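You operate a simulated robot arm through the tools that you are given. There is no shell and no other tool.

You run a simulated two-armed robot. Do the job below in one go: nothing can be reset, and whatever is moved stays where it is left.

TASK
Wind 2 m of lace on the orange spool and hang it back in the rack.
Fine: Set the length dial, press START once, and wait till the winder stops.
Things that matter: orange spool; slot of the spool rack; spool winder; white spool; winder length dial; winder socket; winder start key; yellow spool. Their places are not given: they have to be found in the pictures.

Only the result counts: the job must be done as asked and must still hold three seconds after the hand-in. Knocking over, shifting, dropping, spilling or breaking anything else fails it.

THE ROBOT
Two 7-joint arms with three-finger grippers on one trunk that stands fixed in place. Base frame: the origin is at the foot of the trunk, x ahead of it, y to its left, z up. Lengths are in mm, angles in degrees, forces in N, time in s.
The left shoulder is at [82, 126, 1133], the right one opposite. With the tool pointing down near the work surface each hand reaches from about 360 to 860 mm from the base axis, measured 20 degrees to its own side. Payload 2.94 kg a hand.
The tool frame of a hand sits at the grasp point between the pads (the TCP): z along the fingers, y along the line on which they close. The tips reach 30 mm beyond it. The gripper opens to 128 mm. The gripper's body begins 93 mm behind the TCP.
Orientation is that of the tool frame in the base frame, as a unit quaternion [w, x, y, z]. With the fingers straight down and closing along the base's y, the tool's x points along the base's -x, its y along +y and its z along -z.

THE INTERFACE
- The arms move only by the tool send_rows. It takes "left_targets", "right_targets" or both (then of equal length, played together; a hand with none holds still); each is a list of rows, each an object of numbers (a shift or turn left out is 0, a gripper value left out holds the last): "tx", "ty", "tz": the shift along the base's x, y, z in units of 40 mm (1.0 is 40 mm); "rx", "ry", "rz": the turn, a rotation vector about the base's x, y, z in units of 8 degrees (1.0 is 8 degrees); "gripper": the closure, from 0 (fully open) to 1 (shut). In form: [{"tx": .., "ty": .., "tz": .., "rx": .., "ry": .., "rz": .., "gripper": ..}, ...]. A call has 1 to 20 rows; each row shifts and turns the commanded pose from where the row before left it. A call with a number of a shift or a turn outside -1 to 1 is refused whole. A row lasts 0.2 s, in which the tool goes at most 50 mm and 8.6 degrees; a call with a longer step from one row to the next is refused whole, and so is a gripper value outside its range. A pose out of reach is approached as far as the arm can. The call stops where the force on the tool passes 90 N (or 10 N more than at its start, if that is more) or the arm is blocked; 0.2 s more then pass. Each finger halts on what it meets, pressing with about 32 N; the grip force reading is that of the motor and also rises with nothing between the fingers. The clock runs only during rows and for 0.2 s after the last one: add rows that do not move to give the fingers time. It gives the time, the measured TCP pose, the force on the tool (base axes), the opening and the grip force at its end, in the units of the frame above (readings bear some noise), with the torque about the TCP (base axes, N m) and any sound that the robot's microphone picked up, and new pictures: "show" is both (left out), scene, wrist or none (wrist: the cameras of the hands that moved).
- Cameras (640 x 400 px; columns grow to the right, rows downward): "scene" is now at [207.6, 38.7, 1314.5]; the picture's right is [0.40, -0.92, 0.00], its down [-0.37, -0.16, -0.91] and it looks along [0.84, 0.37, -0.40] (base axes); focal length 214 px, centre (320, 200). "left" rides on the left gripper at [69, 15, -120] in its tool frame; the picture's right is [-0.21, 0.98, 0.00], its down [-0.82, -0.18, -0.54] and it looks along [-0.53, -0.12, 0.84] (tool axes); focal length 251 px, centre (320, 200). "right" rides on the right gripper at [69, -15, -120] in its tool frame; the picture's right is [0.21, 0.98, 0.00], its down [-0.82, 0.18, -0.54] and it looks along [-0.53, 0.12, 0.84] (tool axes); focal length 251 px, centre (320, 200).
- raise_lower(by): slides the trunk up (or, below 0, down) by that many mm; the arms and the scene camera ride with it, the base frame stays. It gives what a move gives, with no picture.
- head_to(pan, tilt): turns the head with the scene camera to pan (to the left, within 80 degrees either way) and tilt (down, from -29 to 69), counted from straight ahead of the robot. It gives what a move gives, and a new picture of the scene camera.
- probe_pixels(camera, pixels): for up to 12 pixels [column, row] of the newest picture of that camera ("zoom" is the newest enlarged one), the place [x, y, z] in the base frame of the surface seen there, good to about 3 mm. It takes no simulated time.
- close_up(camera, box): a new picture of the part [left, top, right, bottom] of that camera's present view, enlarged. It takes no simulated time.
- sign_off(): hands the job in; it is judged then, once.

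Unless the task says otherwise, let go and move clear before handing in.

The tools are called after ">>>" by a JSON object that holds its "fn" and its "kwargs". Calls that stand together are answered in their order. send_rows: Moves the arms, as the interface text tells. Its arguments: {"type":"object","properties":{"left_targets":{"type":"array"},"right_targets":{"type":"array"},"show":{"type":"string","enum":["both","scene","wrist","none"]}},"required":[]} The other tools are called the same way: raise_lower (by) slides the trunk up or down; head_to (pan, tilt) turns the head that bears the scene camera; probe_pixels (camera, pixels) gives the place of the surface under pixels of a picture; close_up (camera, box) takes an enlarged picture of a part of a camera's view; sign_off () hands the job in.

At the start:

```text
time_s: 0.0
left_eef_pos: [395.5, 346.6, 1263.7]
left_orientation: [0.0, -0.001, 1.0, 0.0]
left_contact_force: [-1.2, -0.5, 0.5]
left_ft_torque: [-0.02, -0.04, 0.01]
left_gripper_width: 127.6
left_grip_force: 0.1
right_eef_pos: [559.7, -60.4, 1277.4]
right_orientation: [0.0, 0.0, 1.0, 0.0]
right_contact_force: [0.4, -0.5, -0.5]
right_ft_torque: [-0.01, -0.01, 0.0]
right_gripper_width: 128.1
right_grip_force: 0.1
trunk travel left (down, up): [-350.0, 197.0]
head pan, tilt: [23.5, 23.8]
```

scene: 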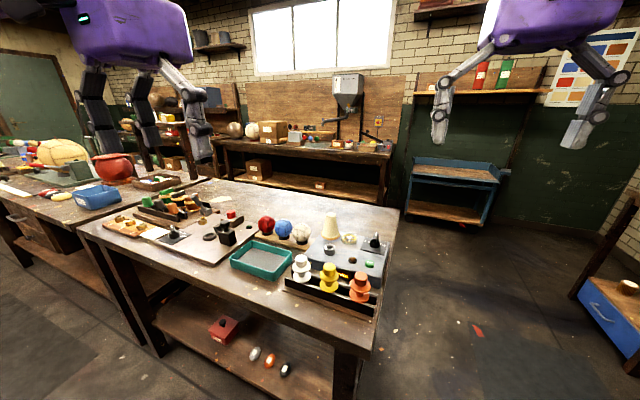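
right: 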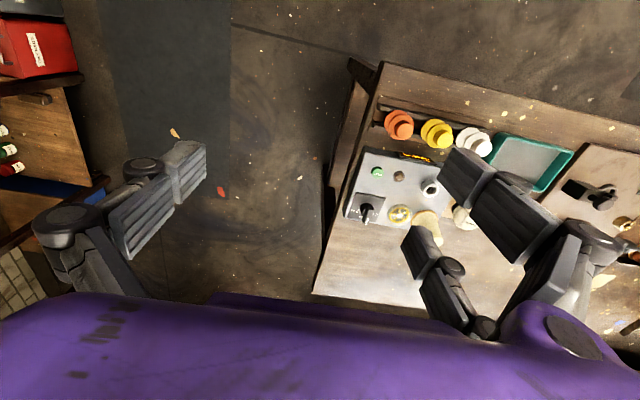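
left: 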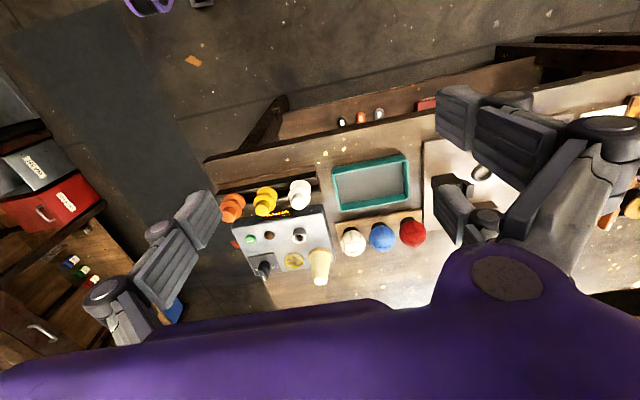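

The spool rack (pixels ~300-375, 265-300) and winder (~345,255) are visible on the bench. I'll take enlarged pictures to find details.

>>> {"fn": "close_up", "kwargs": {"camera": "scene", "box": [270, 200, 410, 320]}}

>>> {"fn": "close_up", "kwargs": {"camera": "right", "box": [330, 90, 500, 240]}}

>>> {"fn": "close_up", "kwargs": {"camera": "left", "box": [200, 160, 350, 300]}}

```text
3.33 times, centred on (340, 260) of scene
```

zoom: 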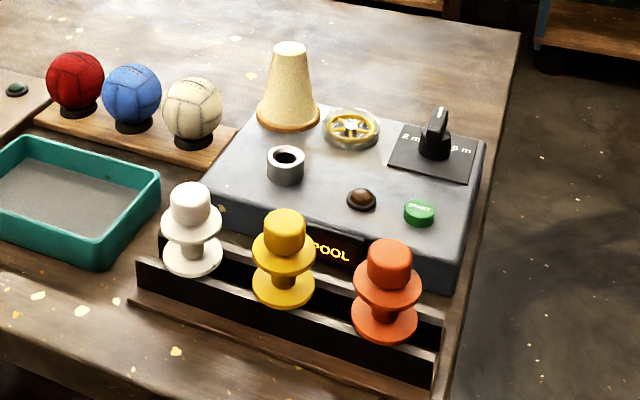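

```text
2.67 times, centred on (415, 165) of right
```

zoom: 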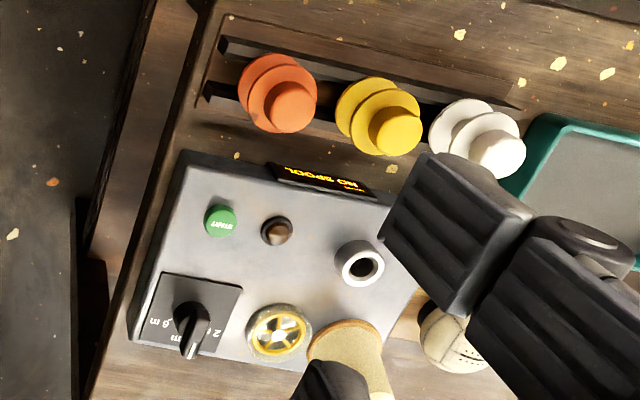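

```text
2.86 times, centred on (275, 230) of left
```

zoom: 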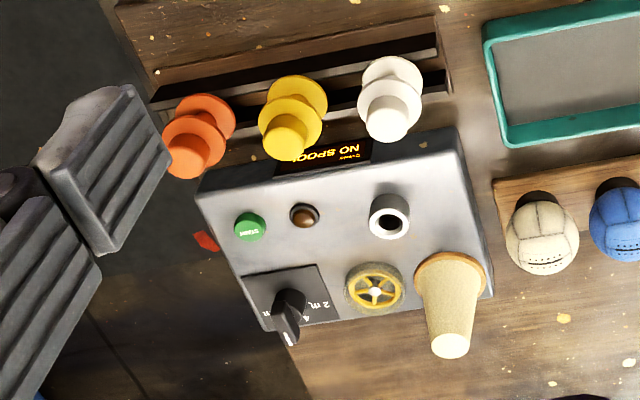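

The winder has a socket, a brown lamp, a green START key, and a dial with 2/4/6 m. I'll probe the main places in the scene view.

>>> {"fn": "close_up", "kwargs": {"camera": "scene", "box": [325, 220, 405, 320]}}

>>> {"fn": "probe_pixels", "kwargs": {"camera": "scene", "pixels": [[359, 273], [361, 283], [358, 296], [328, 270], [301, 262], [329, 250], [369, 264], [375, 243], [300, 288], [372, 311], [390, 290], [380, 262]]}}

>>> {"fn": "probe_pixels", "kwargs": {"camera": "right", "pixels": [[404, 131], [443, 138], [482, 148], [430, 188], [377, 172], [367, 214], [399, 177], [393, 125], [432, 132], [372, 108], [470, 127], [350, 150]]}}

```text
4.00 times, centred on (365, 270) of scene
```

zoom: 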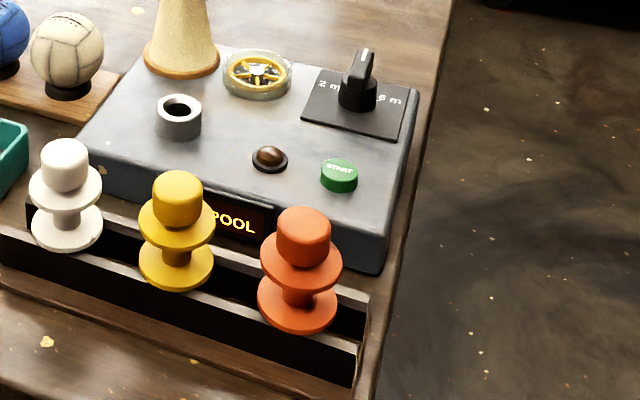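

```text
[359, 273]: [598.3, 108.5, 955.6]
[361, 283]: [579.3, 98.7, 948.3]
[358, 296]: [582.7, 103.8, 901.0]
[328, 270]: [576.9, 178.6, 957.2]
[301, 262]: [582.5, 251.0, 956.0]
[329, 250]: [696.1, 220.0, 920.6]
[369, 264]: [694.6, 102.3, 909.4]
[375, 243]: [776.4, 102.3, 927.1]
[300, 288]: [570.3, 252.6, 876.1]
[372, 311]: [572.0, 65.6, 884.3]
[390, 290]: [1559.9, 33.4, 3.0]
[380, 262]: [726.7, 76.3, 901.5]
```

```text
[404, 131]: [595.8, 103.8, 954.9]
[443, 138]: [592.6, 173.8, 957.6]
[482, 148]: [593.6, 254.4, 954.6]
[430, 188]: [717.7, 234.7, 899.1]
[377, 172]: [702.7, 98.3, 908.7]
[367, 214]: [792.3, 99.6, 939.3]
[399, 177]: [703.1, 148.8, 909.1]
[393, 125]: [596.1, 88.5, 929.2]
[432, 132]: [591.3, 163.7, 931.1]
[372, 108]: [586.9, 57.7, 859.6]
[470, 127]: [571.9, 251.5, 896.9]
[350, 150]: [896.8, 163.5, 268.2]
```

Orange spool's knob is at about (596,104,955), socket near (710,228,920), START (697,100,909), dial (785,100,930). I'll move the right hand aside and bring the left hand over the winder for a better look.

>>> {"fn": "send_rows", "kwargs": {"left_targets": [{"tx": 0.85, "ty": -0.6, "tz": -0.3}, {"tx": 0.85, "ty": -0.6, "tz": -0.3}, {"tx": 0.85, "ty": -0.6, "tz": -0.3}, {"tx": 0.85, "ty": -0.6, "tz": -0.3}, {"tx": 0.85, "ty": -0.6, "tz": -0.3}, {"tx": 0.85, "ty": -0.6, "tz": -0.3}, {"tx": 0.85, "ty": -0.6, "tz": -0.3}], "right_targets": [{"ty": -1}, {"ty": -1}, {"ty": -1}, {"ty": -1}, {"ty": -1}, {"ty": -1}, {"ty": -1}]}}

```text
time_s: 1.6
left_eef_pos: [599.4, 202.7, 1191.4]
left_orientation: [0.001, -0.002, 1.0, 0.001]
left_contact_force: [-0.2, -0.3, 0.5]
left_ft_torque: [0.07, -0.05, -0.02]
left_gripper_width: 127.9
left_grip_force: 0.0
left hand out of reach, approached as far as the arm can: row 7
right_eef_pos: [558.1, -342.2, 1276.4]
right_orientation: [0.001, 0.0, 1.0, 0.001]
right_contact_force: [-0.3, -0.2, 0.4]
right_ft_torque: [0.08, -0.06, 0.01]
right_gripper_width: 127.8
right_grip_force: 0.2
trunk travel left (down, up): [-350.0, 197.0]
head pan, tilt: [23.5, 23.8]
```

scene: 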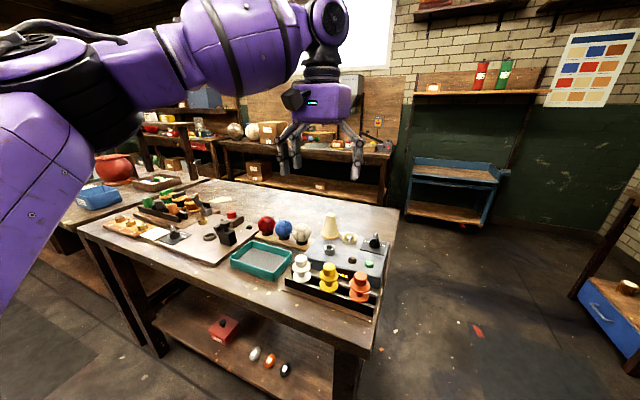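
right: 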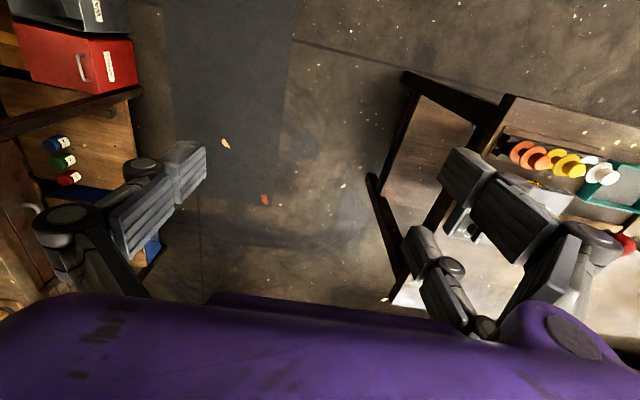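
left: 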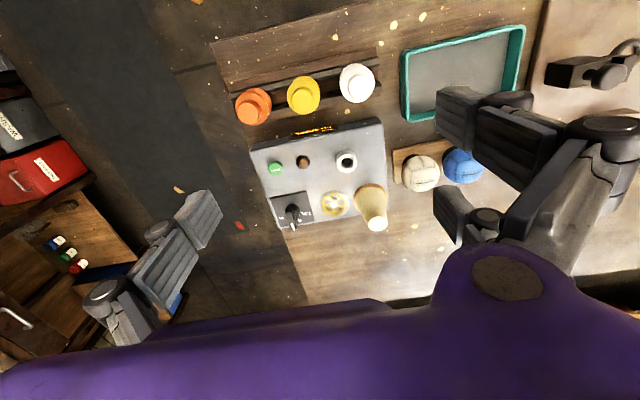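

The left view now shows the winder unobstructed (250-385, 120-230). I'll enlarge it.

>>> {"fn": "close_up", "kwargs": {"camera": "left", "box": [225, 55, 401, 235]}}

>>> {"fn": "close_up", "kwargs": {"camera": "left", "box": [255, 180, 335, 235]}}

>>> {"fn": "probe_pixels", "kwargs": {"camera": "left", "pixels": [[250, 112], [301, 103], [355, 91], [346, 161], [303, 163], [275, 168], [292, 212], [297, 210], [275, 199], [303, 225], [309, 195], [390, 200]]}}

```text
2.22 times, centred on (313, 145) of left
```

zoom: 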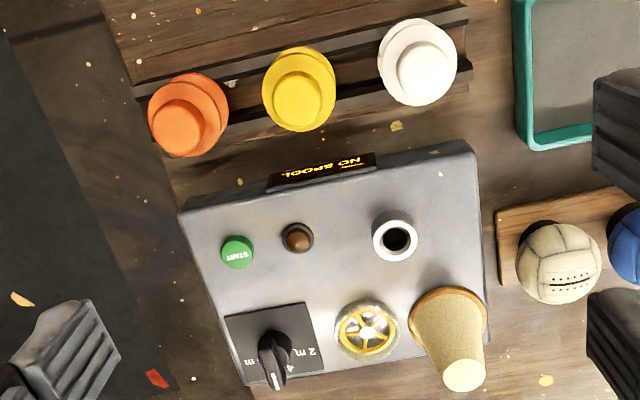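

```text
7.27 times, centred on (295, 208) of left
```

zoom: 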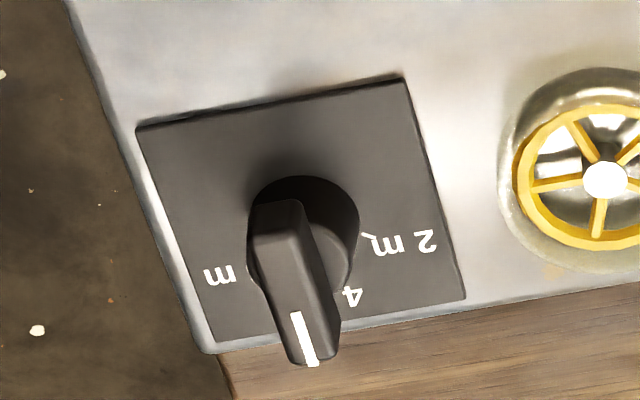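

```text
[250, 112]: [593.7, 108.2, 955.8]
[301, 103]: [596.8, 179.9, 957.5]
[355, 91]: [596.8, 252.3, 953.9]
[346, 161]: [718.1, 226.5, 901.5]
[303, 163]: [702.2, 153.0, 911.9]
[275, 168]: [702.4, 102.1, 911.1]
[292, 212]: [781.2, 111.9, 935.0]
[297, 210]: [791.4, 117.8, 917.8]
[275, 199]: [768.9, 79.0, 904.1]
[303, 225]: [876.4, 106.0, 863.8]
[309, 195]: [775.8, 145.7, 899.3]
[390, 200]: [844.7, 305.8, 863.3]
```

I'll probe the dial details in this enlarged picture.

>>> {"fn": "probe_pixels", "kwargs": {"camera": "zoom", "pixels": [[427, 242], [385, 245], [366, 236], [352, 297], [215, 275], [140, 128], [403, 80], [465, 298], [212, 340], [275, 207], [296, 315], [312, 363]]}}

>>> {"fn": "close_up", "kwargs": {"camera": "left", "box": [270, 190, 320, 232]}}

>>> {"fn": "close_up", "kwargs": {"camera": "scene", "box": [350, 225, 390, 250]}}

>>> {"fn": "probe_pixels", "kwargs": {"camera": "left", "pixels": [[346, 152], [346, 169], [336, 162], [355, 160], [346, 155], [346, 180], [320, 180], [290, 150], [320, 130]]}}

```text
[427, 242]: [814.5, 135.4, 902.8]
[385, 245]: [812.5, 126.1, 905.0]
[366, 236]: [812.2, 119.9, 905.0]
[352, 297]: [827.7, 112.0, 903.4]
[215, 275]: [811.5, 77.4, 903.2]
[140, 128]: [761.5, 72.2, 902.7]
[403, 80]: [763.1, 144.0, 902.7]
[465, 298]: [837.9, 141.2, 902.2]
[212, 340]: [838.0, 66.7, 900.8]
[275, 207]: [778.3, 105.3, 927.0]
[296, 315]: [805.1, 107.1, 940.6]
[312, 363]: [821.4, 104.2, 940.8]
```

```text
9.52 times, centred on (295, 211) of left
```

zoom: 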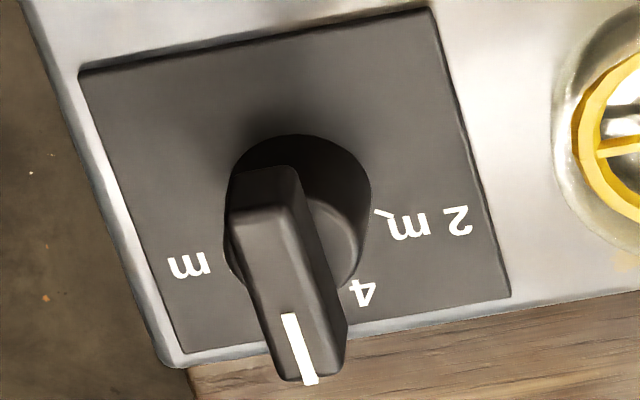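

```text
16.00 times, centred on (370, 238) of scene
```

zoom: 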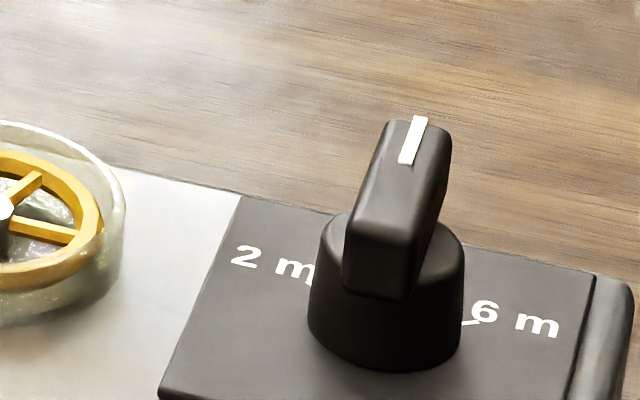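

```text
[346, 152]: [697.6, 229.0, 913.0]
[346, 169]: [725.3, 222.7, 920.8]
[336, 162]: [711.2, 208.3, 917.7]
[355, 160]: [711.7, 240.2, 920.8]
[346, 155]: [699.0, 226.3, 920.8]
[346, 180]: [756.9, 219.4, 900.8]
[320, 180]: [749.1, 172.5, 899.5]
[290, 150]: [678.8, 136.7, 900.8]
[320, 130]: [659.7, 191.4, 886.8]
```

The dial's knob is at about (800,106), its bar points at 4 m, with the 2 m mark roughly 60° toward +y. I'll lower the left hand and then see how the reach behaves, narrowing the gripper.

>>> {"fn": "send_rows", "kwargs": {"left_targets": [{"tz": -0.9, "gripper": 0.5}, {"tz": -0.9}, {"tx": 0.9, "ty": -0.5}, {"tx": 0.9, "ty": -0.5}, {"tx": 0.9, "ty": -0.5}], "show": "wrist"}}

>>> {"fn": "probe_pixels", "kwargs": {"camera": "scene", "pixels": [[330, 217], [349, 237], [303, 233]]}}

```text
time_s: 2.8
left_eef_pos: [617.5, 193.5, 1119.5]
left_orientation: [0.001, -0.001, 1.0, 0.001]
left_contact_force: [-0.7, 0.0, -0.1]
left_ft_torque: [-0.01, 0.03, -0.03]
left_gripper_width: 63.8
left_grip_force: 0.1
left hand out of reach, approached as far as the arm can: row 3, 4, 5
right_eef_pos: [561.9, -340.6, 1275.8]
right_orientation: [0.0, 0.0, 1.0, 0.0]
right_contact_force: [-0.1, 0.0, -0.2]
right_ft_torque: [-0.01, 0.02, 0.03]
right_gripper_width: 128.0
right_grip_force: 0.0
trunk travel left (down, up): [-350.0, 197.0]
head pan, tilt: [23.5, 23.8]
```

left: 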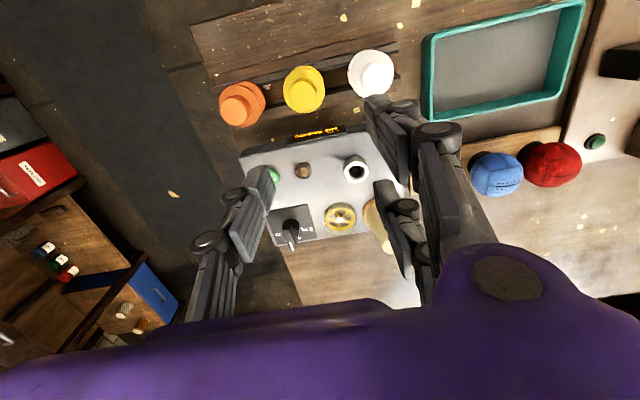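

```text
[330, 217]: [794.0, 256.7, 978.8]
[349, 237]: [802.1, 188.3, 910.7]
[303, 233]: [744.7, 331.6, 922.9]
```

Reach seems limited when the hand is high relative to the shoulder (x stopped at 617). I'll raise the trunk so the hand works lower relative to the shoulder.

>>> {"fn": "raise_lower", "kwargs": {"by": 180}}

>>> {"fn": "send_rows", "kwargs": {"left_targets": [{"tz": -1}, {"tz": -1}, {"tz": -1}, {"tz": -1}, {"tz": -1}, {"tz": -0.9}, {"tx": 0.9, "ty": -0.5}, {"tx": 0.9, "ty": -0.5}, {"tx": 0.9, "ty": -0.5}], "show": "both"}}

```text
time_s: 4.8
left_eef_pos: [527.4, 196.5, 1497.0]
left_orientation: [0.177, -0.001, 0.984, 0.0]
left_contact_force: [0.9, 0.0, -1.2]
left_ft_torque: [0.02, 0.02, 0.0]
left_gripper_width: 64.0
left_grip_force: 0.0
right_eef_pos: [561.4, -339.8, 1454.2]
right_orientation: [-0.001, 0.0, 1.0, 0.001]
right_contact_force: [0.1, -0.2, 0.3]
right_ft_torque: [0.0, 0.04, -0.05]
right_gripper_width: 127.9
right_grip_force: 0.0
trunk travel left (down, up): [-530.0, 17.0]
head pan, tilt: [23.5, 23.8]
```

```text
time_s: 6.8
left_eef_pos: [574.9, 165.3, 1264.0]
left_orientation: [0.18, -0.001, 0.984, -0.001]
left_contact_force: [0.3, 0.5, 0.2]
left_ft_torque: [0.01, 0.01, 0.0]
left_gripper_width: 64.1
left_grip_force: 0.0
left hand out of reach, approached as far as the arm can: row 8, 9
right_eef_pos: [557.1, -340.0, 1458.5]
right_orientation: [0.002, 0.0, 1.0, 0.001]
right_contact_force: [-0.6, -0.9, -0.2]
right_ft_torque: [0.0, -0.04, -0.03]
right_gripper_width: 127.9
right_grip_force: 0.0
trunk travel left (down, up): [-530.0, 17.0]
head pan, tilt: [23.5, 23.8]
```

scene: 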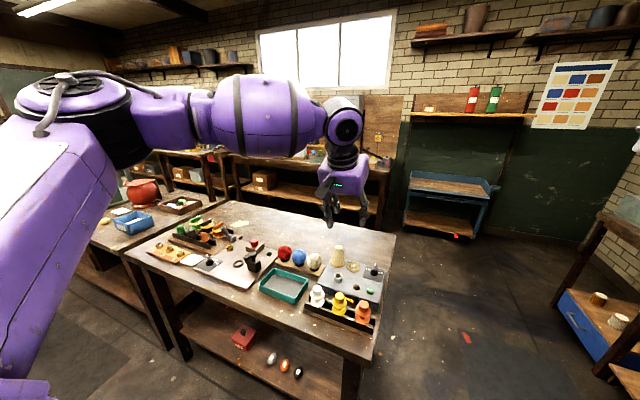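
left: 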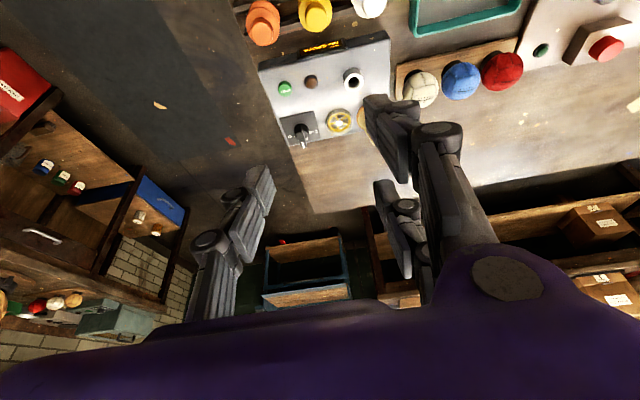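

The trunk rose and the hand tilted forward about 20° (quaternion w=0.18), probably a wrist limit. I'll lower it clear of the bench objects, then straighten.

>>> {"fn": "send_rows", "kwargs": {"left_targets": [{"tz": -1}, {"tz": -1}, {"tz": -1}, {"tz": -1}, {"ry": 0.65}, {"ry": 0.65}, {"ry": 0.65}, {"ry": 0.65}], "show": "both"}}

```text
time_s: 8.6
left_eef_pos: [520.3, 214.4, 1126.7]
left_orientation: [-0.001, -0.002, 1.0, -0.002]
left_contact_force: [-0.2, 0.6, 0.2]
left_ft_torque: [-0.01, -0.01, -0.01]
left_gripper_width: 64.1
left_grip_force: 0.1
left hand out of reach, approached as far as the arm can: row 2, 4, 5, 6, 7, 8
right_eef_pos: [559.0, -340.7, 1455.4]
right_orientation: [0.0, 0.001, 1.0, 0.0]
right_contact_force: [-0.1, -0.7, 0.2]
right_ft_torque: [-0.01, -0.03, 0.01]
right_gripper_width: 127.9
right_grip_force: 0.0
trunk travel left (down, up): [-530.0, 17.0]
head pan, tilt: [23.5, 23.8]
```

scene: 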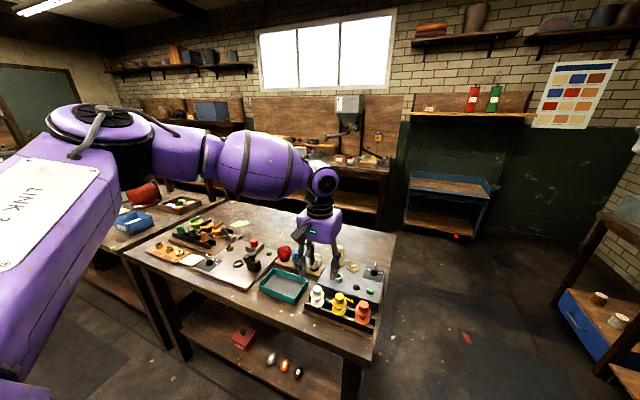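
left: 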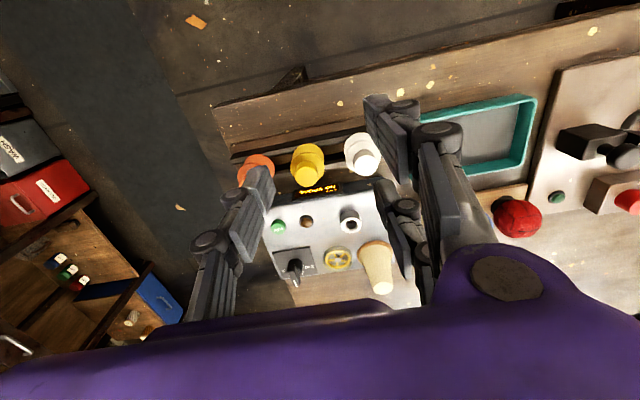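

The hand is vertical again at (520,214,1127). I'll test forward reach from here in small steps.

>>> {"fn": "send_rows", "kwargs": {"left_targets": [{"tx": 0.8}, {"tx": 0.8}, {"tx": 0.8}, {"tx": 0.8}], "show": "scene"}}

```text
time_s: 9.6
left_eef_pos: [559.9, 269.2, 1151.3]
left_orientation: [0.0, -0.002, 1.0, -0.001]
left_contact_force: [-0.4, 0.1, -0.4]
left_ft_torque: [-0.01, -0.03, 0.01]
left_gripper_width: 64.1
left_grip_force: 0.0
left hand out of reach, approached as far as the arm can: row 1, 2, 3, 4
right_eef_pos: [559.0, -340.2, 1457.0]
right_orientation: [0.0, 0.0, 1.0, 0.0]
right_contact_force: [0.2, 1.0, 0.1]
right_ft_torque: [0.03, 0.0, 0.0]
right_gripper_width: 127.9
right_grip_force: 0.0
trunk travel left (down, up): [-530.0, 17.0]
head pan, tilt: [23.5, 23.8]
```

scene: 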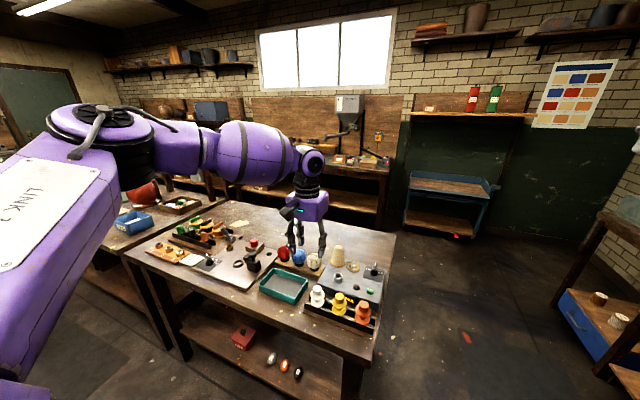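

The hand drifts left when pushed forward, so a joint limit seems active. I'll probe the arm's own points to understand its posture.

>>> {"fn": "probe_pixels", "kwargs": {"camera": "scene", "pixels": [[313, 163], [300, 160], [250, 150], [190, 145], [120, 150], [75, 120], [40, 180], [20, 280], [308, 185], [310, 205], [150, 150], [210, 145]]}}

>>> {"fn": "close_up", "kwargs": {"camera": "scene", "box": [0, 80, 400, 330]}}

```text
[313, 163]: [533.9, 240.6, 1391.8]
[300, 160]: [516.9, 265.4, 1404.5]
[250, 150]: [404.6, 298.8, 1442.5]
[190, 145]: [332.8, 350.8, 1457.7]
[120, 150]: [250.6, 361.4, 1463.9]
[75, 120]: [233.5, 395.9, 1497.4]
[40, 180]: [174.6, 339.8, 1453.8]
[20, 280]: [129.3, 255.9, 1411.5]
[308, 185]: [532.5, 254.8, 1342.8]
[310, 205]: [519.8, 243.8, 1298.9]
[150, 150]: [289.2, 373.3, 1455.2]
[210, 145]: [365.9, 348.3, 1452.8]
```

```text
1.60 times, centred on (200, 205) of scene
```

zoom: 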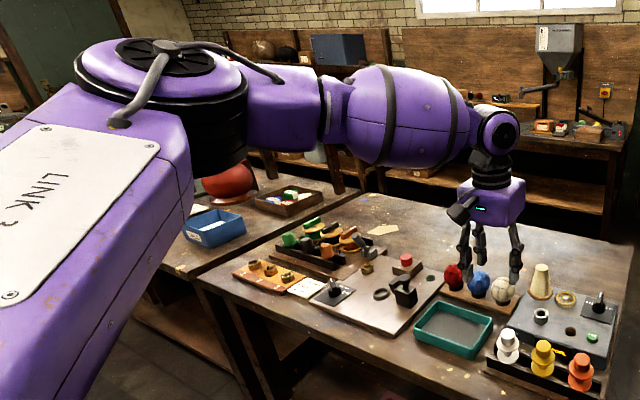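

The elbow is raised out to the side, wrist above shoulder height. Lowering the hand further should free the posture, so I'll descend to about z=1030 where it is still clear of the spools (tops ~957).

>>> {"fn": "send_rows", "kwargs": {"left_targets": [{"tz": -0.6}, {"tz": -0.6}, {"tz": -0.6}, {"tz": -0.6}, {}], "show": "scene"}}

```text
time_s: 10.8
left_eef_pos: [533.3, 280.0, 1066.6]
left_orientation: [-0.002, -0.002, 1.0, -0.001]
left_contact_force: [-1.3, 1.2, -0.2]
left_ft_torque: [0.0, 0.03, 0.0]
left_gripper_width: 64.0
left_grip_force: 0.0
left hand out of reach, approached as far as the arm can: row 1, 2, 3, 4
right_eef_pos: [559.3, -339.7, 1457.1]
right_orientation: [0.0, 0.0, 1.0, 0.001]
right_contact_force: [1.1, 0.2, 0.2]
right_ft_torque: [0.02, -0.01, -0.02]
right_gripper_width: 127.8
right_grip_force: 0.1
trunk travel left (down, up): [-530.0, 17.0]
head pan, tilt: [23.5, 23.8]
```

scene: 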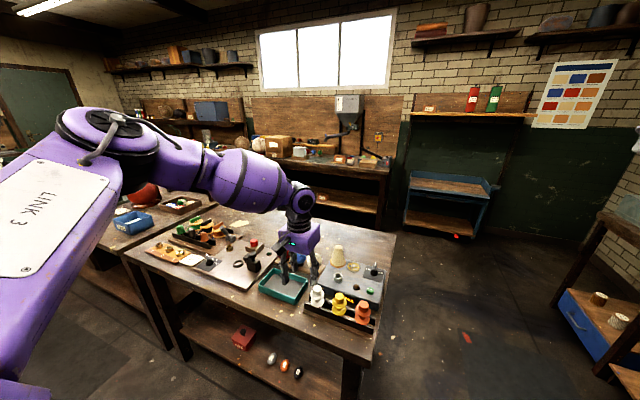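

The upper arm hardly moves; the posture is stuck at a limit. I'll retract up and back toward the body to loosen it, then approach anew.

>>> {"fn": "send_rows", "kwargs": {"left_targets": [{"tz": 0.9}, {"tx": -0.7, "ty": 0.4, "tz": 0.7}, {"tx": -0.7, "ty": 0.4, "tz": 0.7}, {"tx": -0.7, "ty": 0.4, "tz": 0.7}, {"tx": -0.7, "ty": 0.4, "tz": 0.7}, {"tx": -0.7, "ty": 0.2, "tz": 0.7}, {}], "show": "scene"}}

```text
time_s: 12.4
left_eef_pos: [394.4, 352.8, 1242.6]
left_orientation: [-0.003, -0.001, 1.0, 0.0]
left_contact_force: [0.2, 1.1, -0.5]
left_ft_torque: [0.01, 0.03, 0.0]
left_gripper_width: 63.8
left_grip_force: 0.1
right_eef_pos: [561.9, -340.7, 1455.7]
right_orientation: [0.0, 0.0, 1.0, 0.0]
right_contact_force: [0.3, 0.1, 0.1]
right_ft_torque: [0.0, 0.03, -0.02]
right_gripper_width: 128.1
right_grip_force: 0.1
trunk travel left (down, up): [-530.0, 17.0]
head pan, tilt: [23.5, 23.8]
```

scene: 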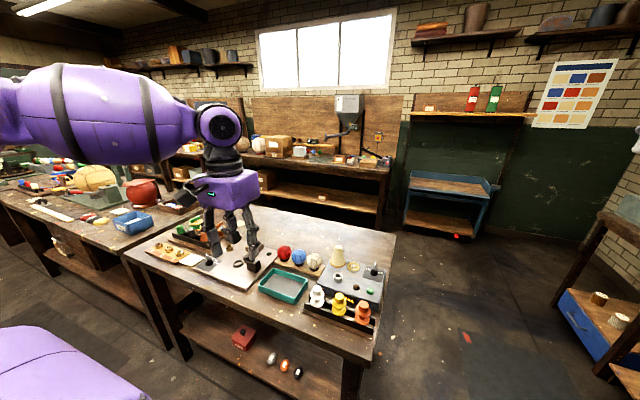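

The retraction worked cleanly and the elbow dropped. Now I'll lower here first (in front of the bench) and then go forward low.

>>> {"fn": "send_rows", "kwargs": {"left_targets": [{"tz": -0.9}, {"tz": -0.9}, {"tz": -0.9}, {"tz": -0.9}, {"tx": 0.9}, {"tx": 0.9}, {"tx": 0.9}, {}], "show": "scene"}}

```text
time_s: 14.2
left_eef_pos: [502.8, 352.6, 1100.4]
left_orientation: [-0.002, -0.001, 1.0, 0.0]
left_contact_force: [-0.8, -0.2, 1.0]
left_ft_torque: [-0.01, -0.04, 0.01]
left_gripper_width: 63.9
left_grip_force: 0.0
right_eef_pos: [559.1, -340.1, 1457.5]
right_orientation: [0.0, 0.0, 1.0, 0.0]
right_contact_force: [-0.7, -0.1, 0.5]
right_ft_torque: [0.0, 0.01, -0.02]
right_gripper_width: 127.8
right_grip_force: 0.1
trunk travel left (down, up): [-530.0, 17.0]
head pan, tilt: [23.5, 23.8]
```

scene: 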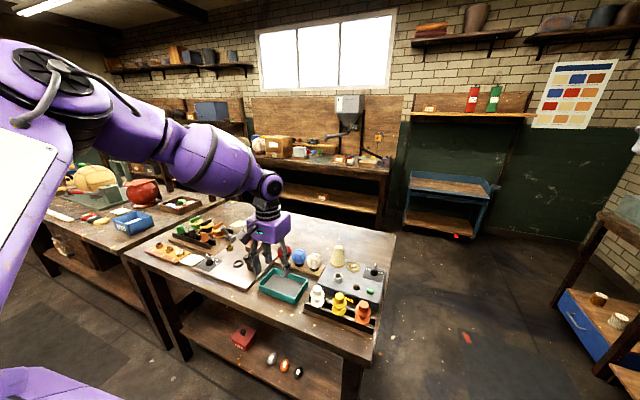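

No reach warnings this time. I continue forward and inward at this height.

>>> {"fn": "send_rows", "kwargs": {"left_targets": [{"tx": 0.8, "ty": -0.6}, {"tx": 0.8, "ty": -0.6}, {"tx": 0.8, "ty": -0.6}, {}], "show": "scene"}}

```text
time_s: 15.2
left_eef_pos: [562.0, 296.4, 1113.0]
left_orientation: [-0.002, -0.002, 1.0, -0.001]
left_contact_force: [0.5, 0.3, -0.6]
left_ft_torque: [0.0, 0.05, -0.03]
left_gripper_width: 63.8
left_grip_force: 0.1
left hand out of reach, approached as far as the arm can: row 2, 3
right_eef_pos: [559.7, -340.5, 1455.7]
right_orientation: [0.0, 0.0, 1.0, 0.0]
right_contact_force: [-0.4, -0.5, -0.4]
right_ft_torque: [0.02, 0.03, 0.03]
right_gripper_width: 127.8
right_grip_force: 0.1
trunk travel left (down, up): [-530.0, 17.0]
head pan, tilt: [23.5, 23.8]
```

scene: 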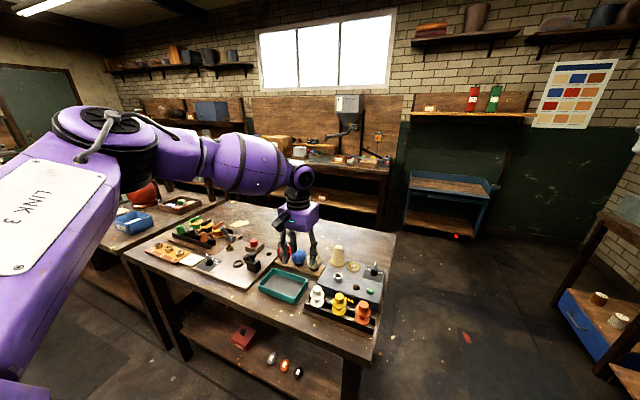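

The same limit appears with the elbow at ~(115,130) px. I'll test whether turning the tool's yaw frees it: turn +24° about z and push forward.

>>> {"fn": "send_rows", "kwargs": {"left_targets": [{"rz": 1}, {"rz": 1}, {"rz": 1}, {"tx": 0.8}, {"tx": 0.8}, {}], "show": "scene"}}

```text
time_s: 16.6
left_eef_pos: [570.3, 309.0, 1124.4]
left_orientation: [-0.001, -0.21, 0.978, -0.001]
left_contact_force: [0.4, 0.0, 0.0]
left_ft_torque: [0.0, 0.0, 0.01]
left_gripper_width: 64.2
left_grip_force: 0.1
left hand out of reach, approached as far as the arm can: row 4, 5
right_eef_pos: [560.0, -342.0, 1457.2]
right_orientation: [0.0, 0.0, 1.0, 0.0]
right_contact_force: [0.2, 0.4, -0.7]
right_ft_torque: [0.03, -0.02, 0.03]
right_gripper_width: 128.1
right_grip_force: 0.0
trunk travel left (down, up): [-530.0, 17.0]
head pan, tilt: [23.5, 23.8]
```

scene: 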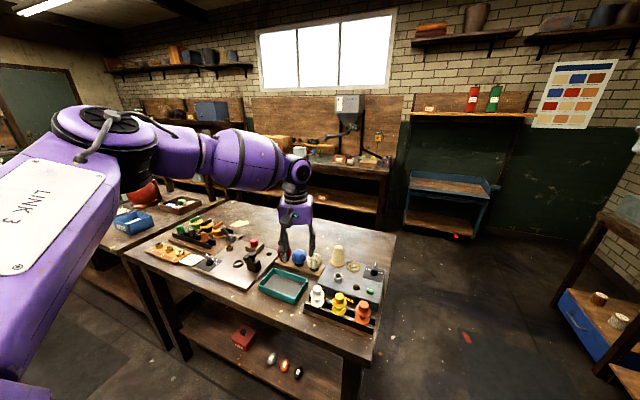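

Yaw makes no difference (slid to 570,309). I'll undo the yaw and test whether tilting the fingers forward relieves a wrist-bend limit.

>>> {"fn": "send_rows", "kwargs": {"left_targets": [{"rz": -1}, {"rz": -1}, {"rz": -1}, {"ry": -1}, {"ry": -1}, {"ry": -1}, {"tx": 0.8, "ty": -0.5}, {"tx": 0.8, "ty": -0.5}, {"tx": 0.8, "ty": -0.5}, {}], "show": "scene"}}

```text
time_s: 18.8
left_eef_pos: [642.4, 261.1, 1133.2]
left_orientation: [0.207, -0.002, 0.978, 0.0]
left_contact_force: [0.6, -0.2, 0.1]
left_ft_torque: [0.02, -0.01, -0.01]
left_gripper_width: 64.0
left_grip_force: 0.0
left hand out of reach, approached as far as the arm can: row 9
right_eef_pos: [559.8, -342.8, 1456.8]
right_orientation: [0.001, 0.0, 1.0, 0.0]
right_contact_force: [0.4, -0.5, -0.3]
right_ft_torque: [0.02, 0.02, 0.02]
right_gripper_width: 127.9
right_grip_force: 0.0
trunk travel left (down, up): [-530.0, 17.0]
head pan, tilt: [23.5, 23.8]
```

scene: 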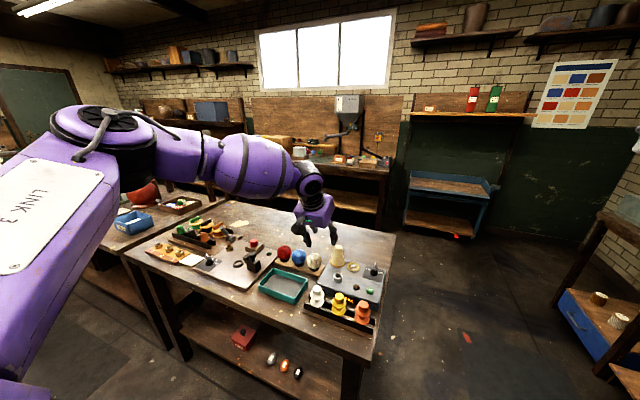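

The tilt only shifted the fingertips; the wrist itself is stuck with the elbow at the same pixel. I'll straighten, and try reaching out along the left-hand side (about 25-30° left) to see if the arm extends there.

>>> {"fn": "send_rows", "kwargs": {"left_targets": [{"tx": -0.9, "ty": 0.5, "ry": 1}, {"tx": -0.9, "ty": 0.5, "ry": 1}, {"tx": -0.9, "ty": 0.5, "ry": 1}, {"ty": 1}, {"ty": 1}, {"tx": 1}, {"tx": 1}, {"tx": 1}, {"tx": 1}, {}], "show": "scene"}}

```text
time_s: 21.0
left_eef_pos: [594.5, 405.0, 1147.2]
left_orientation: [-0.003, -0.002, 1.0, -0.001]
left_contact_force: [-0.1, -0.2, 0.9]
left_ft_torque: [0.01, -0.01, -0.01]
left_gripper_width: 64.1
left_grip_force: 0.1
left hand out of reach, approached as far as the arm can: row 7, 8, 9
right_eef_pos: [559.5, -339.1, 1457.1]
right_orientation: [0.0, 0.0, 1.0, 0.0]
right_contact_force: [-0.4, -0.3, 1.0]
right_ft_torque: [0.01, 0.01, 0.0]
right_gripper_width: 128.0
right_grip_force: 0.2
trunk travel left (down, up): [-530.0, 17.0]
head pan, tilt: [23.5, 23.8]
```

scene: 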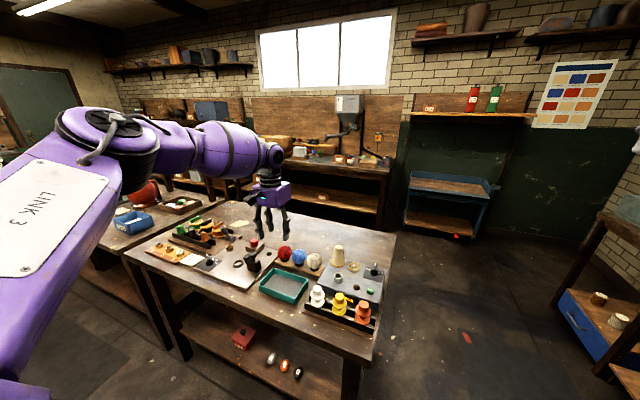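

The elbow sits at the same pixel every time, so the shoulder joints are at limits. I'll turn the head to look at the arm itself and understand its joints.

>>> {"fn": "head_to", "kwargs": {"pan": 65, "tilt": 35}}

```text
time_s: 22.1
left_eef_pos: [595.4, 404.7, 1147.0]
left_orientation: [-0.001, -0.003, 1.0, -0.001]
left_contact_force: [0.3, -0.3, -0.9]
left_ft_torque: [0.02, 0.01, 0.01]
left_gripper_width: 63.9
left_grip_force: 0.0
right_eef_pos: [558.9, -339.8, 1456.7]
right_orientation: [0.0, 0.0, 1.0, 0.0]
right_contact_force: [0.1, -0.6, -0.5]
right_ft_torque: [0.03, -0.03, 0.02]
right_gripper_width: 128.1
right_grip_force: 0.1
trunk travel left (down, up): [-530.0, 17.0]
head pan, tilt: [65.0, 35.0]
```

scene: 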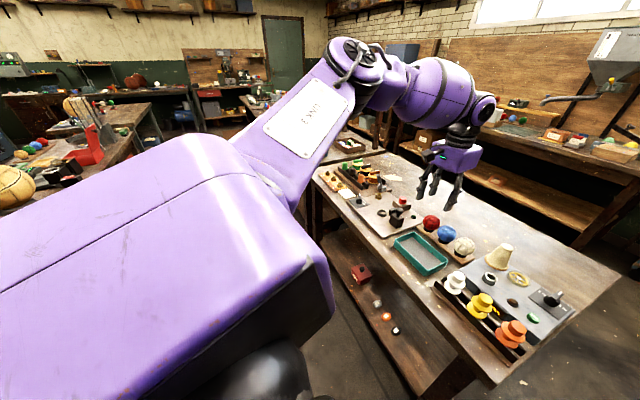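

>>> {"fn": "probe_pixels", "kwargs": {"camera": "scene", "pixels": [[350, 50], [303, 120], [265, 160], [180, 220], [300, 270], [100, 300], [200, 150], [260, 380], [385, 75], [440, 90], [485, 105], [465, 150]]}}

>>> {"fn": "head_to", "kwargs": {"pan": 80, "tilt": 69}}

```text
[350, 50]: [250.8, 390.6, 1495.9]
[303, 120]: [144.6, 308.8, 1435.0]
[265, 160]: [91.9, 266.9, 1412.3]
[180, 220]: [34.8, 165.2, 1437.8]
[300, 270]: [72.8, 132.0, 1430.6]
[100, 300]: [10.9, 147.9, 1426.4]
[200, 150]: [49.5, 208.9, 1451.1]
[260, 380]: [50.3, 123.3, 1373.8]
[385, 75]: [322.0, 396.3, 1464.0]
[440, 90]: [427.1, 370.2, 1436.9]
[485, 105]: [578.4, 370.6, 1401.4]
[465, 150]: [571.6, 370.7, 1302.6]
```

```text
time_s: 23.1
left_eef_pos: [596.1, 405.2, 1148.0]
left_orientation: [-0.001, -0.002, 1.0, -0.001]
left_contact_force: [0.1, 0.2, -0.2]
left_ft_torque: [0.03, 0.0, 0.05]
left_gripper_width: 63.9
left_grip_force: 0.1
right_eef_pos: [559.7, -339.2, 1456.2]
right_orientation: [0.0, 0.0, 1.0, 0.0]
right_contact_force: [0.9, -0.5, 0.1]
right_ft_torque: [0.02, 0.03, 0.02]
right_gripper_width: 127.9
right_grip_force: 0.0
trunk travel left (down, up): [-530.0, 17.0]
head pan, tilt: [80.0, 68.8]
```

scene: 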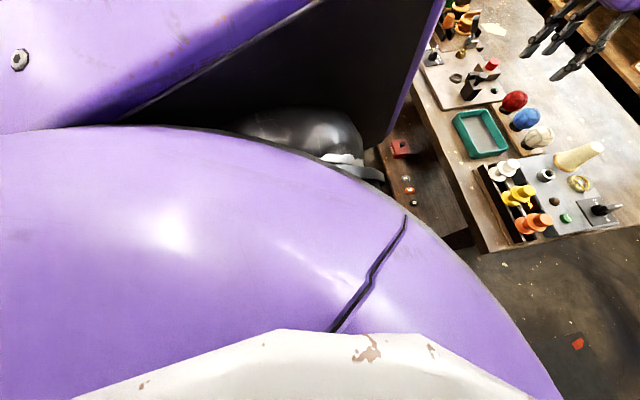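

I'll set the head to a view that shows arm and winder both, and test whether a higher hand lets the elbow move forward.

>>> {"fn": "head_to", "kwargs": {"pan": 50, "tilt": 25}}

>>> {"fn": "send_rows", "kwargs": {"left_targets": [{"tz": 1, "ty": -0.5}, {"tz": 1, "ty": -0.5}, {"tz": 1, "ty": -0.5}, {"tz": 1, "ty": -0.5}, {"tx": 1}, {"tx": 1}, {"tx": 1}, {}], "show": "scene"}}

```text
time_s: 24.2
left_eef_pos: [594.7, 404.5, 1147.4]
left_orientation: [-0.002, -0.002, 1.0, -0.001]
left_contact_force: [0.5, 0.1, 0.1]
left_ft_torque: [0.0, -0.01, -0.01]
left_gripper_width: 63.9
left_grip_force: 0.0
right_eef_pos: [560.0, -340.3, 1456.1]
right_orientation: [0.0, 0.001, 1.0, 0.001]
right_contact_force: [-1.0, -0.1, 0.2]
right_ft_torque: [0.01, 0.02, 0.01]
right_gripper_width: 128.1
right_grip_force: 0.1
trunk travel left (down, up): [-530.0, 17.0]
head pan, tilt: [50.0, 25.0]
```

scene: 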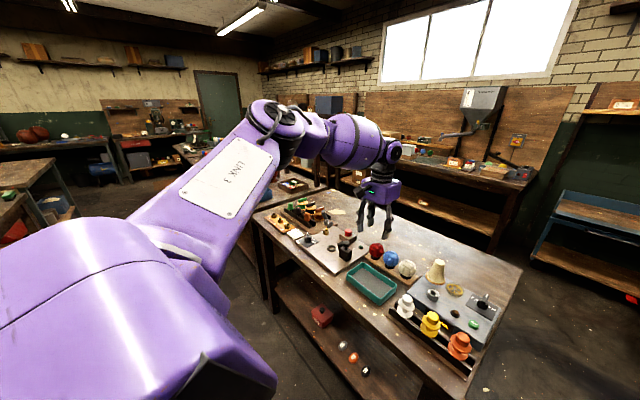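

```text
time_s: 26.0
left_eef_pos: [588.5, 356.5, 1294.5]
left_orientation: [-0.002, -0.002, 1.0, -0.001]
left_contact_force: [-0.1, -0.2, 1.0]
left_ft_torque: [-0.01, 0.01, -0.02]
left_gripper_width: 64.2
left_grip_force: 0.0
left hand out of reach, approached as far as the arm can: row 4, 5, 6, 7
right_eef_pos: [560.3, -339.5, 1457.7]
right_orientation: [0.0, 0.0, 1.0, 0.0]
right_contact_force: [0.5, -0.6, 0.0]
right_ft_torque: [-0.01, 0.01, 0.0]
right_gripper_width: 128.1
right_grip_force: 0.2
trunk travel left (down, up): [-530.0, 17.0]
head pan, tilt: [50.0, 25.0]
```

scene: 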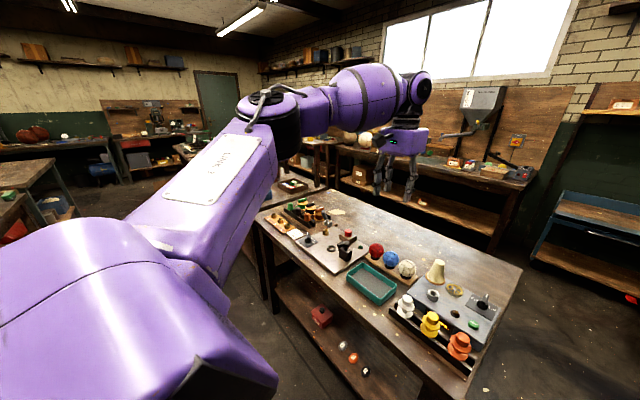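

The shoulder link hardly moves while the upper arm rolls. For comparison I'll look at the right arm's posture.

>>> {"fn": "head_to", "kwargs": {"pan": -45, "tilt": 15}}

```text
time_s: 27.7
left_eef_pos: [589.6, 356.4, 1294.6]
left_orientation: [-0.003, -0.001, 1.0, 0.0]
left_contact_force: [-0.6, 0.4, -0.2]
left_ft_torque: [-0.01, -0.03, 0.01]
left_gripper_width: 64.0
left_grip_force: 0.0
right_eef_pos: [560.3, -339.8, 1458.0]
right_orientation: [0.0, 0.0, 1.0, 0.0]
right_contact_force: [-1.0, -0.2, -0.4]
right_ft_torque: [-0.01, 0.03, 0.0]
right_gripper_width: 128.0
right_grip_force: 0.1
trunk travel left (down, up): [-530.0, 17.0]
head pan, tilt: [-45.0, 15.0]
```

scene: 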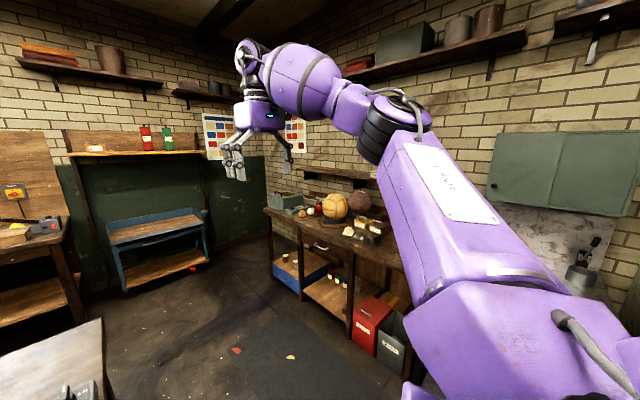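

>>> {"fn": "probe_pixels", "kwargs": {"camera": "scene", "pixels": [[400, 105], [375, 135], [430, 180], [480, 250], [530, 330], [330, 95], [255, 60], [450, 300], [600, 340]]}}

>>> {"fn": "head_to", "kwargs": {"pan": 50, "tilt": 20}}

>>> {"fn": "probe_pixels", "kwargs": {"camera": "scene", "pixels": [[268, 125], [275, 155], [210, 200], [160, 240], [140, 330], [330, 130], [415, 110], [240, 150]]}}

```text
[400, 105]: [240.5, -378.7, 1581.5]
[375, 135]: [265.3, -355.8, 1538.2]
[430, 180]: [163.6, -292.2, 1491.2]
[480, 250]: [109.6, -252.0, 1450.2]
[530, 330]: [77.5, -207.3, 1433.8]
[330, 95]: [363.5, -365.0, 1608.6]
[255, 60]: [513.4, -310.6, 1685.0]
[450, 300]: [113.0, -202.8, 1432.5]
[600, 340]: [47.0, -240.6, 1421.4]
```

```text
time_s: 29.4
left_eef_pos: [588.3, 355.6, 1293.8]
left_orientation: [-0.003, -0.001, 1.0, 0.0]
left_contact_force: [0.4, -0.3, 0.1]
left_ft_torque: [-0.04, -0.01, 0.05]
left_gripper_width: 63.9
left_grip_force: 0.1
right_eef_pos: [560.4, -340.5, 1457.2]
right_orientation: [0.001, 0.0, 1.0, 0.0]
right_contact_force: [-0.3, -0.7, 0.6]
right_ft_torque: [-0.04, 0.0, -0.05]
right_gripper_width: 127.9
right_grip_force: 0.1
trunk travel left (down, up): [-530.0, 17.0]
head pan, tilt: [50.0, 20.0]
```

scene: 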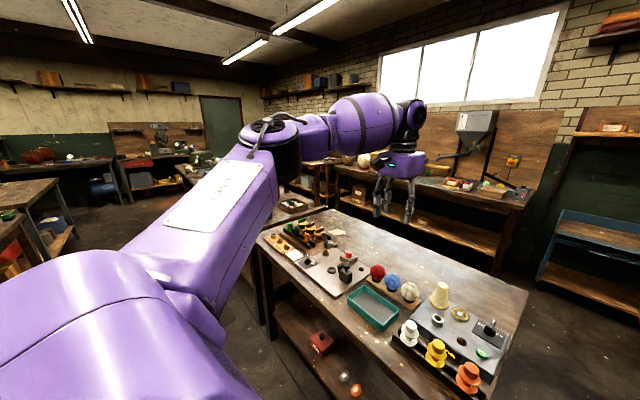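

```text
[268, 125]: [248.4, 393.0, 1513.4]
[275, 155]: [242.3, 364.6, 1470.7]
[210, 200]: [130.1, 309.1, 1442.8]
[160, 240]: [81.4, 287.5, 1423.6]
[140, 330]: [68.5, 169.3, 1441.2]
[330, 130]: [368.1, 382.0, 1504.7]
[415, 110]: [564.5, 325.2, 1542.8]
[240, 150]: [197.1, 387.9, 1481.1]
```

Right and left elbows show the same raised pattern. I'll try moving to another arm branch: retract, point the tool forward, so the elbow can drop, and then watch the elbow.

>>> {"fn": "send_rows", "kwargs": {"left_targets": [{"tx": -1}, {"tx": -1}, {"tx": -1}, {"ry": -1}, {"ry": -1}, {"ry": -1}, {"ry": -1}, {"ry": -1}, {"ry": -1}, {"ry": -1}, {"ry": -1}, {"ry": -1}, {"ry": -1}, {"ry": -1}, {}], "show": "scene"}}

```text
time_s: 32.6
left_eef_pos: [469.3, 354.9, 1294.3]
left_orientation: [0.693, 0.0, 0.721, -0.003]
left_contact_force: [0.3, 0.2, 0.0]
left_ft_torque: [0.01, 0.0, 0.0]
left_gripper_width: 64.0
left_grip_force: 0.1
right_eef_pos: [559.3, -339.4, 1456.8]
right_orientation: [0.0, 0.0, 1.0, -0.001]
right_contact_force: [0.2, 0.4, -0.5]
right_ft_torque: [-0.01, -0.03, 0.0]
right_gripper_width: 128.1
right_grip_force: 0.1
trunk travel left (down, up): [-530.0, 17.0]
head pan, tilt: [50.0, 20.0]
```

scene: 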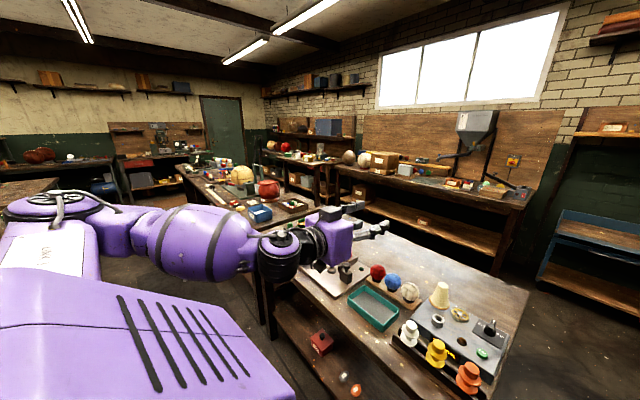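

Tool is pointing forward, no warnings. Now extend forward to straighten the arm.

>>> {"fn": "send_rows", "kwargs": {"left_targets": [{"tx": 1}, {"tx": 1}, {"tx": 1}, {"tx": 1}, {"tx": 1}, {"tx": 1}, {}], "show": "scene"}}

```text
time_s: 34.2
left_eef_pos: [708.5, 354.9, 1294.8]
left_orientation: [0.694, -0.001, 0.72, -0.001]
left_contact_force: [-0.3, 0.2, 0.0]
left_ft_torque: [-0.01, 0.05, 0.0]
left_gripper_width: 64.4
left_grip_force: 0.0
right_eef_pos: [558.4, -339.0, 1457.4]
right_orientation: [0.001, 0.0, 1.0, 0.001]
right_contact_force: [-0.3, -0.6, 0.2]
right_ft_torque: [0.01, -0.01, 0.0]
right_gripper_width: 127.5
right_grip_force: 0.1
trunk travel left (down, up): [-530.0, 17.0]
head pan, tilt: [50.0, 20.0]
```

scene: 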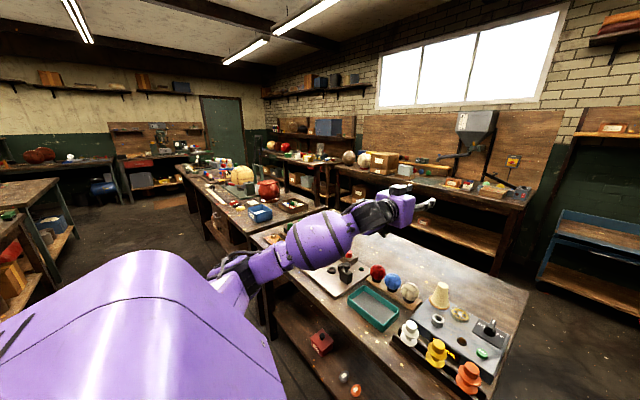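

The elbow has dropped now (at ~(235,270) px) and the arm extends well. I continue forward and inward.

>>> {"fn": "send_rows", "kwargs": {"left_targets": [{"tx": 0.9, "ty": -0.4}, {"tx": 0.9, "ty": -0.4}, {"tx": 0.9, "ty": -0.4}, {"tx": 0.9, "ty": -0.4}, {"tx": 0.9, "ty": -0.4}, {"tx": 0.9, "ty": -0.4}, {}], "show": "scene"}}

```text
time_s: 35.8
left_eef_pos: [924.3, 258.9, 1295.5]
left_orientation: [0.693, 0.0, 0.721, -0.002]
left_contact_force: [-0.5, -0.2, -0.5]
left_ft_torque: [0.0, -0.01, -0.04]
left_gripper_width: 64.0
left_grip_force: 0.2
right_eef_pos: [559.3, -339.1, 1457.3]
right_orientation: [0.001, 0.001, 1.0, 0.0]
right_contact_force: [0.4, -0.8, 0.9]
right_ft_torque: [-0.03, 0.0, 0.0]
right_gripper_width: 128.0
right_grip_force: 0.0
trunk travel left (down, up): [-530.0, 17.0]
head pan, tilt: [50.0, 20.0]
```

scene: 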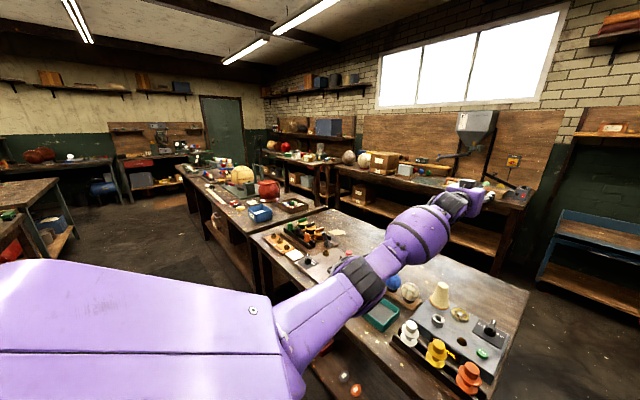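

The arm is now stretched nicely with the elbow low. I'll pitch the tool down about the wrist.

>>> {"fn": "send_rows", "kwargs": {"left_targets": [{"tx": -0.06, "tz": -0.87, "ry": 1}, {"tx": -0.18, "tz": -0.85, "ry": 1}, {"tx": -0.3, "tz": -0.82, "ry": 1}, {"tx": -0.41, "tz": -0.77, "ry": 1}, {"tx": -0.51, "tz": -0.71, "ry": 1}, {"tx": -0.61, "tz": -0.63, "ry": 1}, {}], "show": "scene"}}

```text
time_s: 37.4
left_eef_pos: [841.6, 261.1, 1108.6]
left_orientation: [0.339, -0.002, 0.941, -0.002]
left_contact_force: [-0.7, -0.3, 0.3]
left_ft_torque: [-0.01, 0.0, 0.0]
left_gripper_width: 63.9
left_grip_force: 0.0
right_eef_pos: [559.7, -340.3, 1457.2]
right_orientation: [0.0, 0.0, 1.0, 0.0]
right_contact_force: [-0.8, 1.2, -0.2]
right_ft_torque: [0.03, 0.0, 0.03]
right_gripper_width: 127.8
right_grip_force: 0.1
trunk travel left (down, up): [-530.0, 17.0]
head pan, tilt: [50.0, 20.0]
```

scene: 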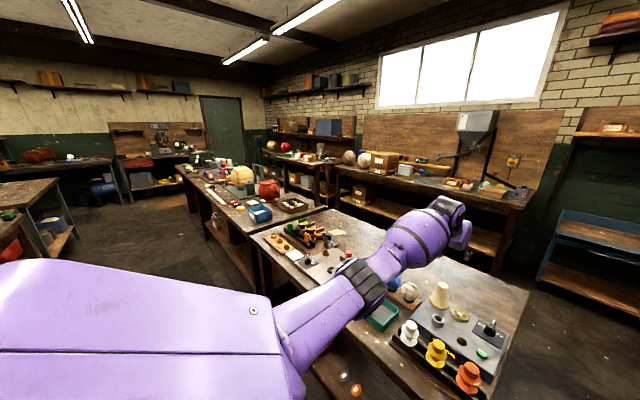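

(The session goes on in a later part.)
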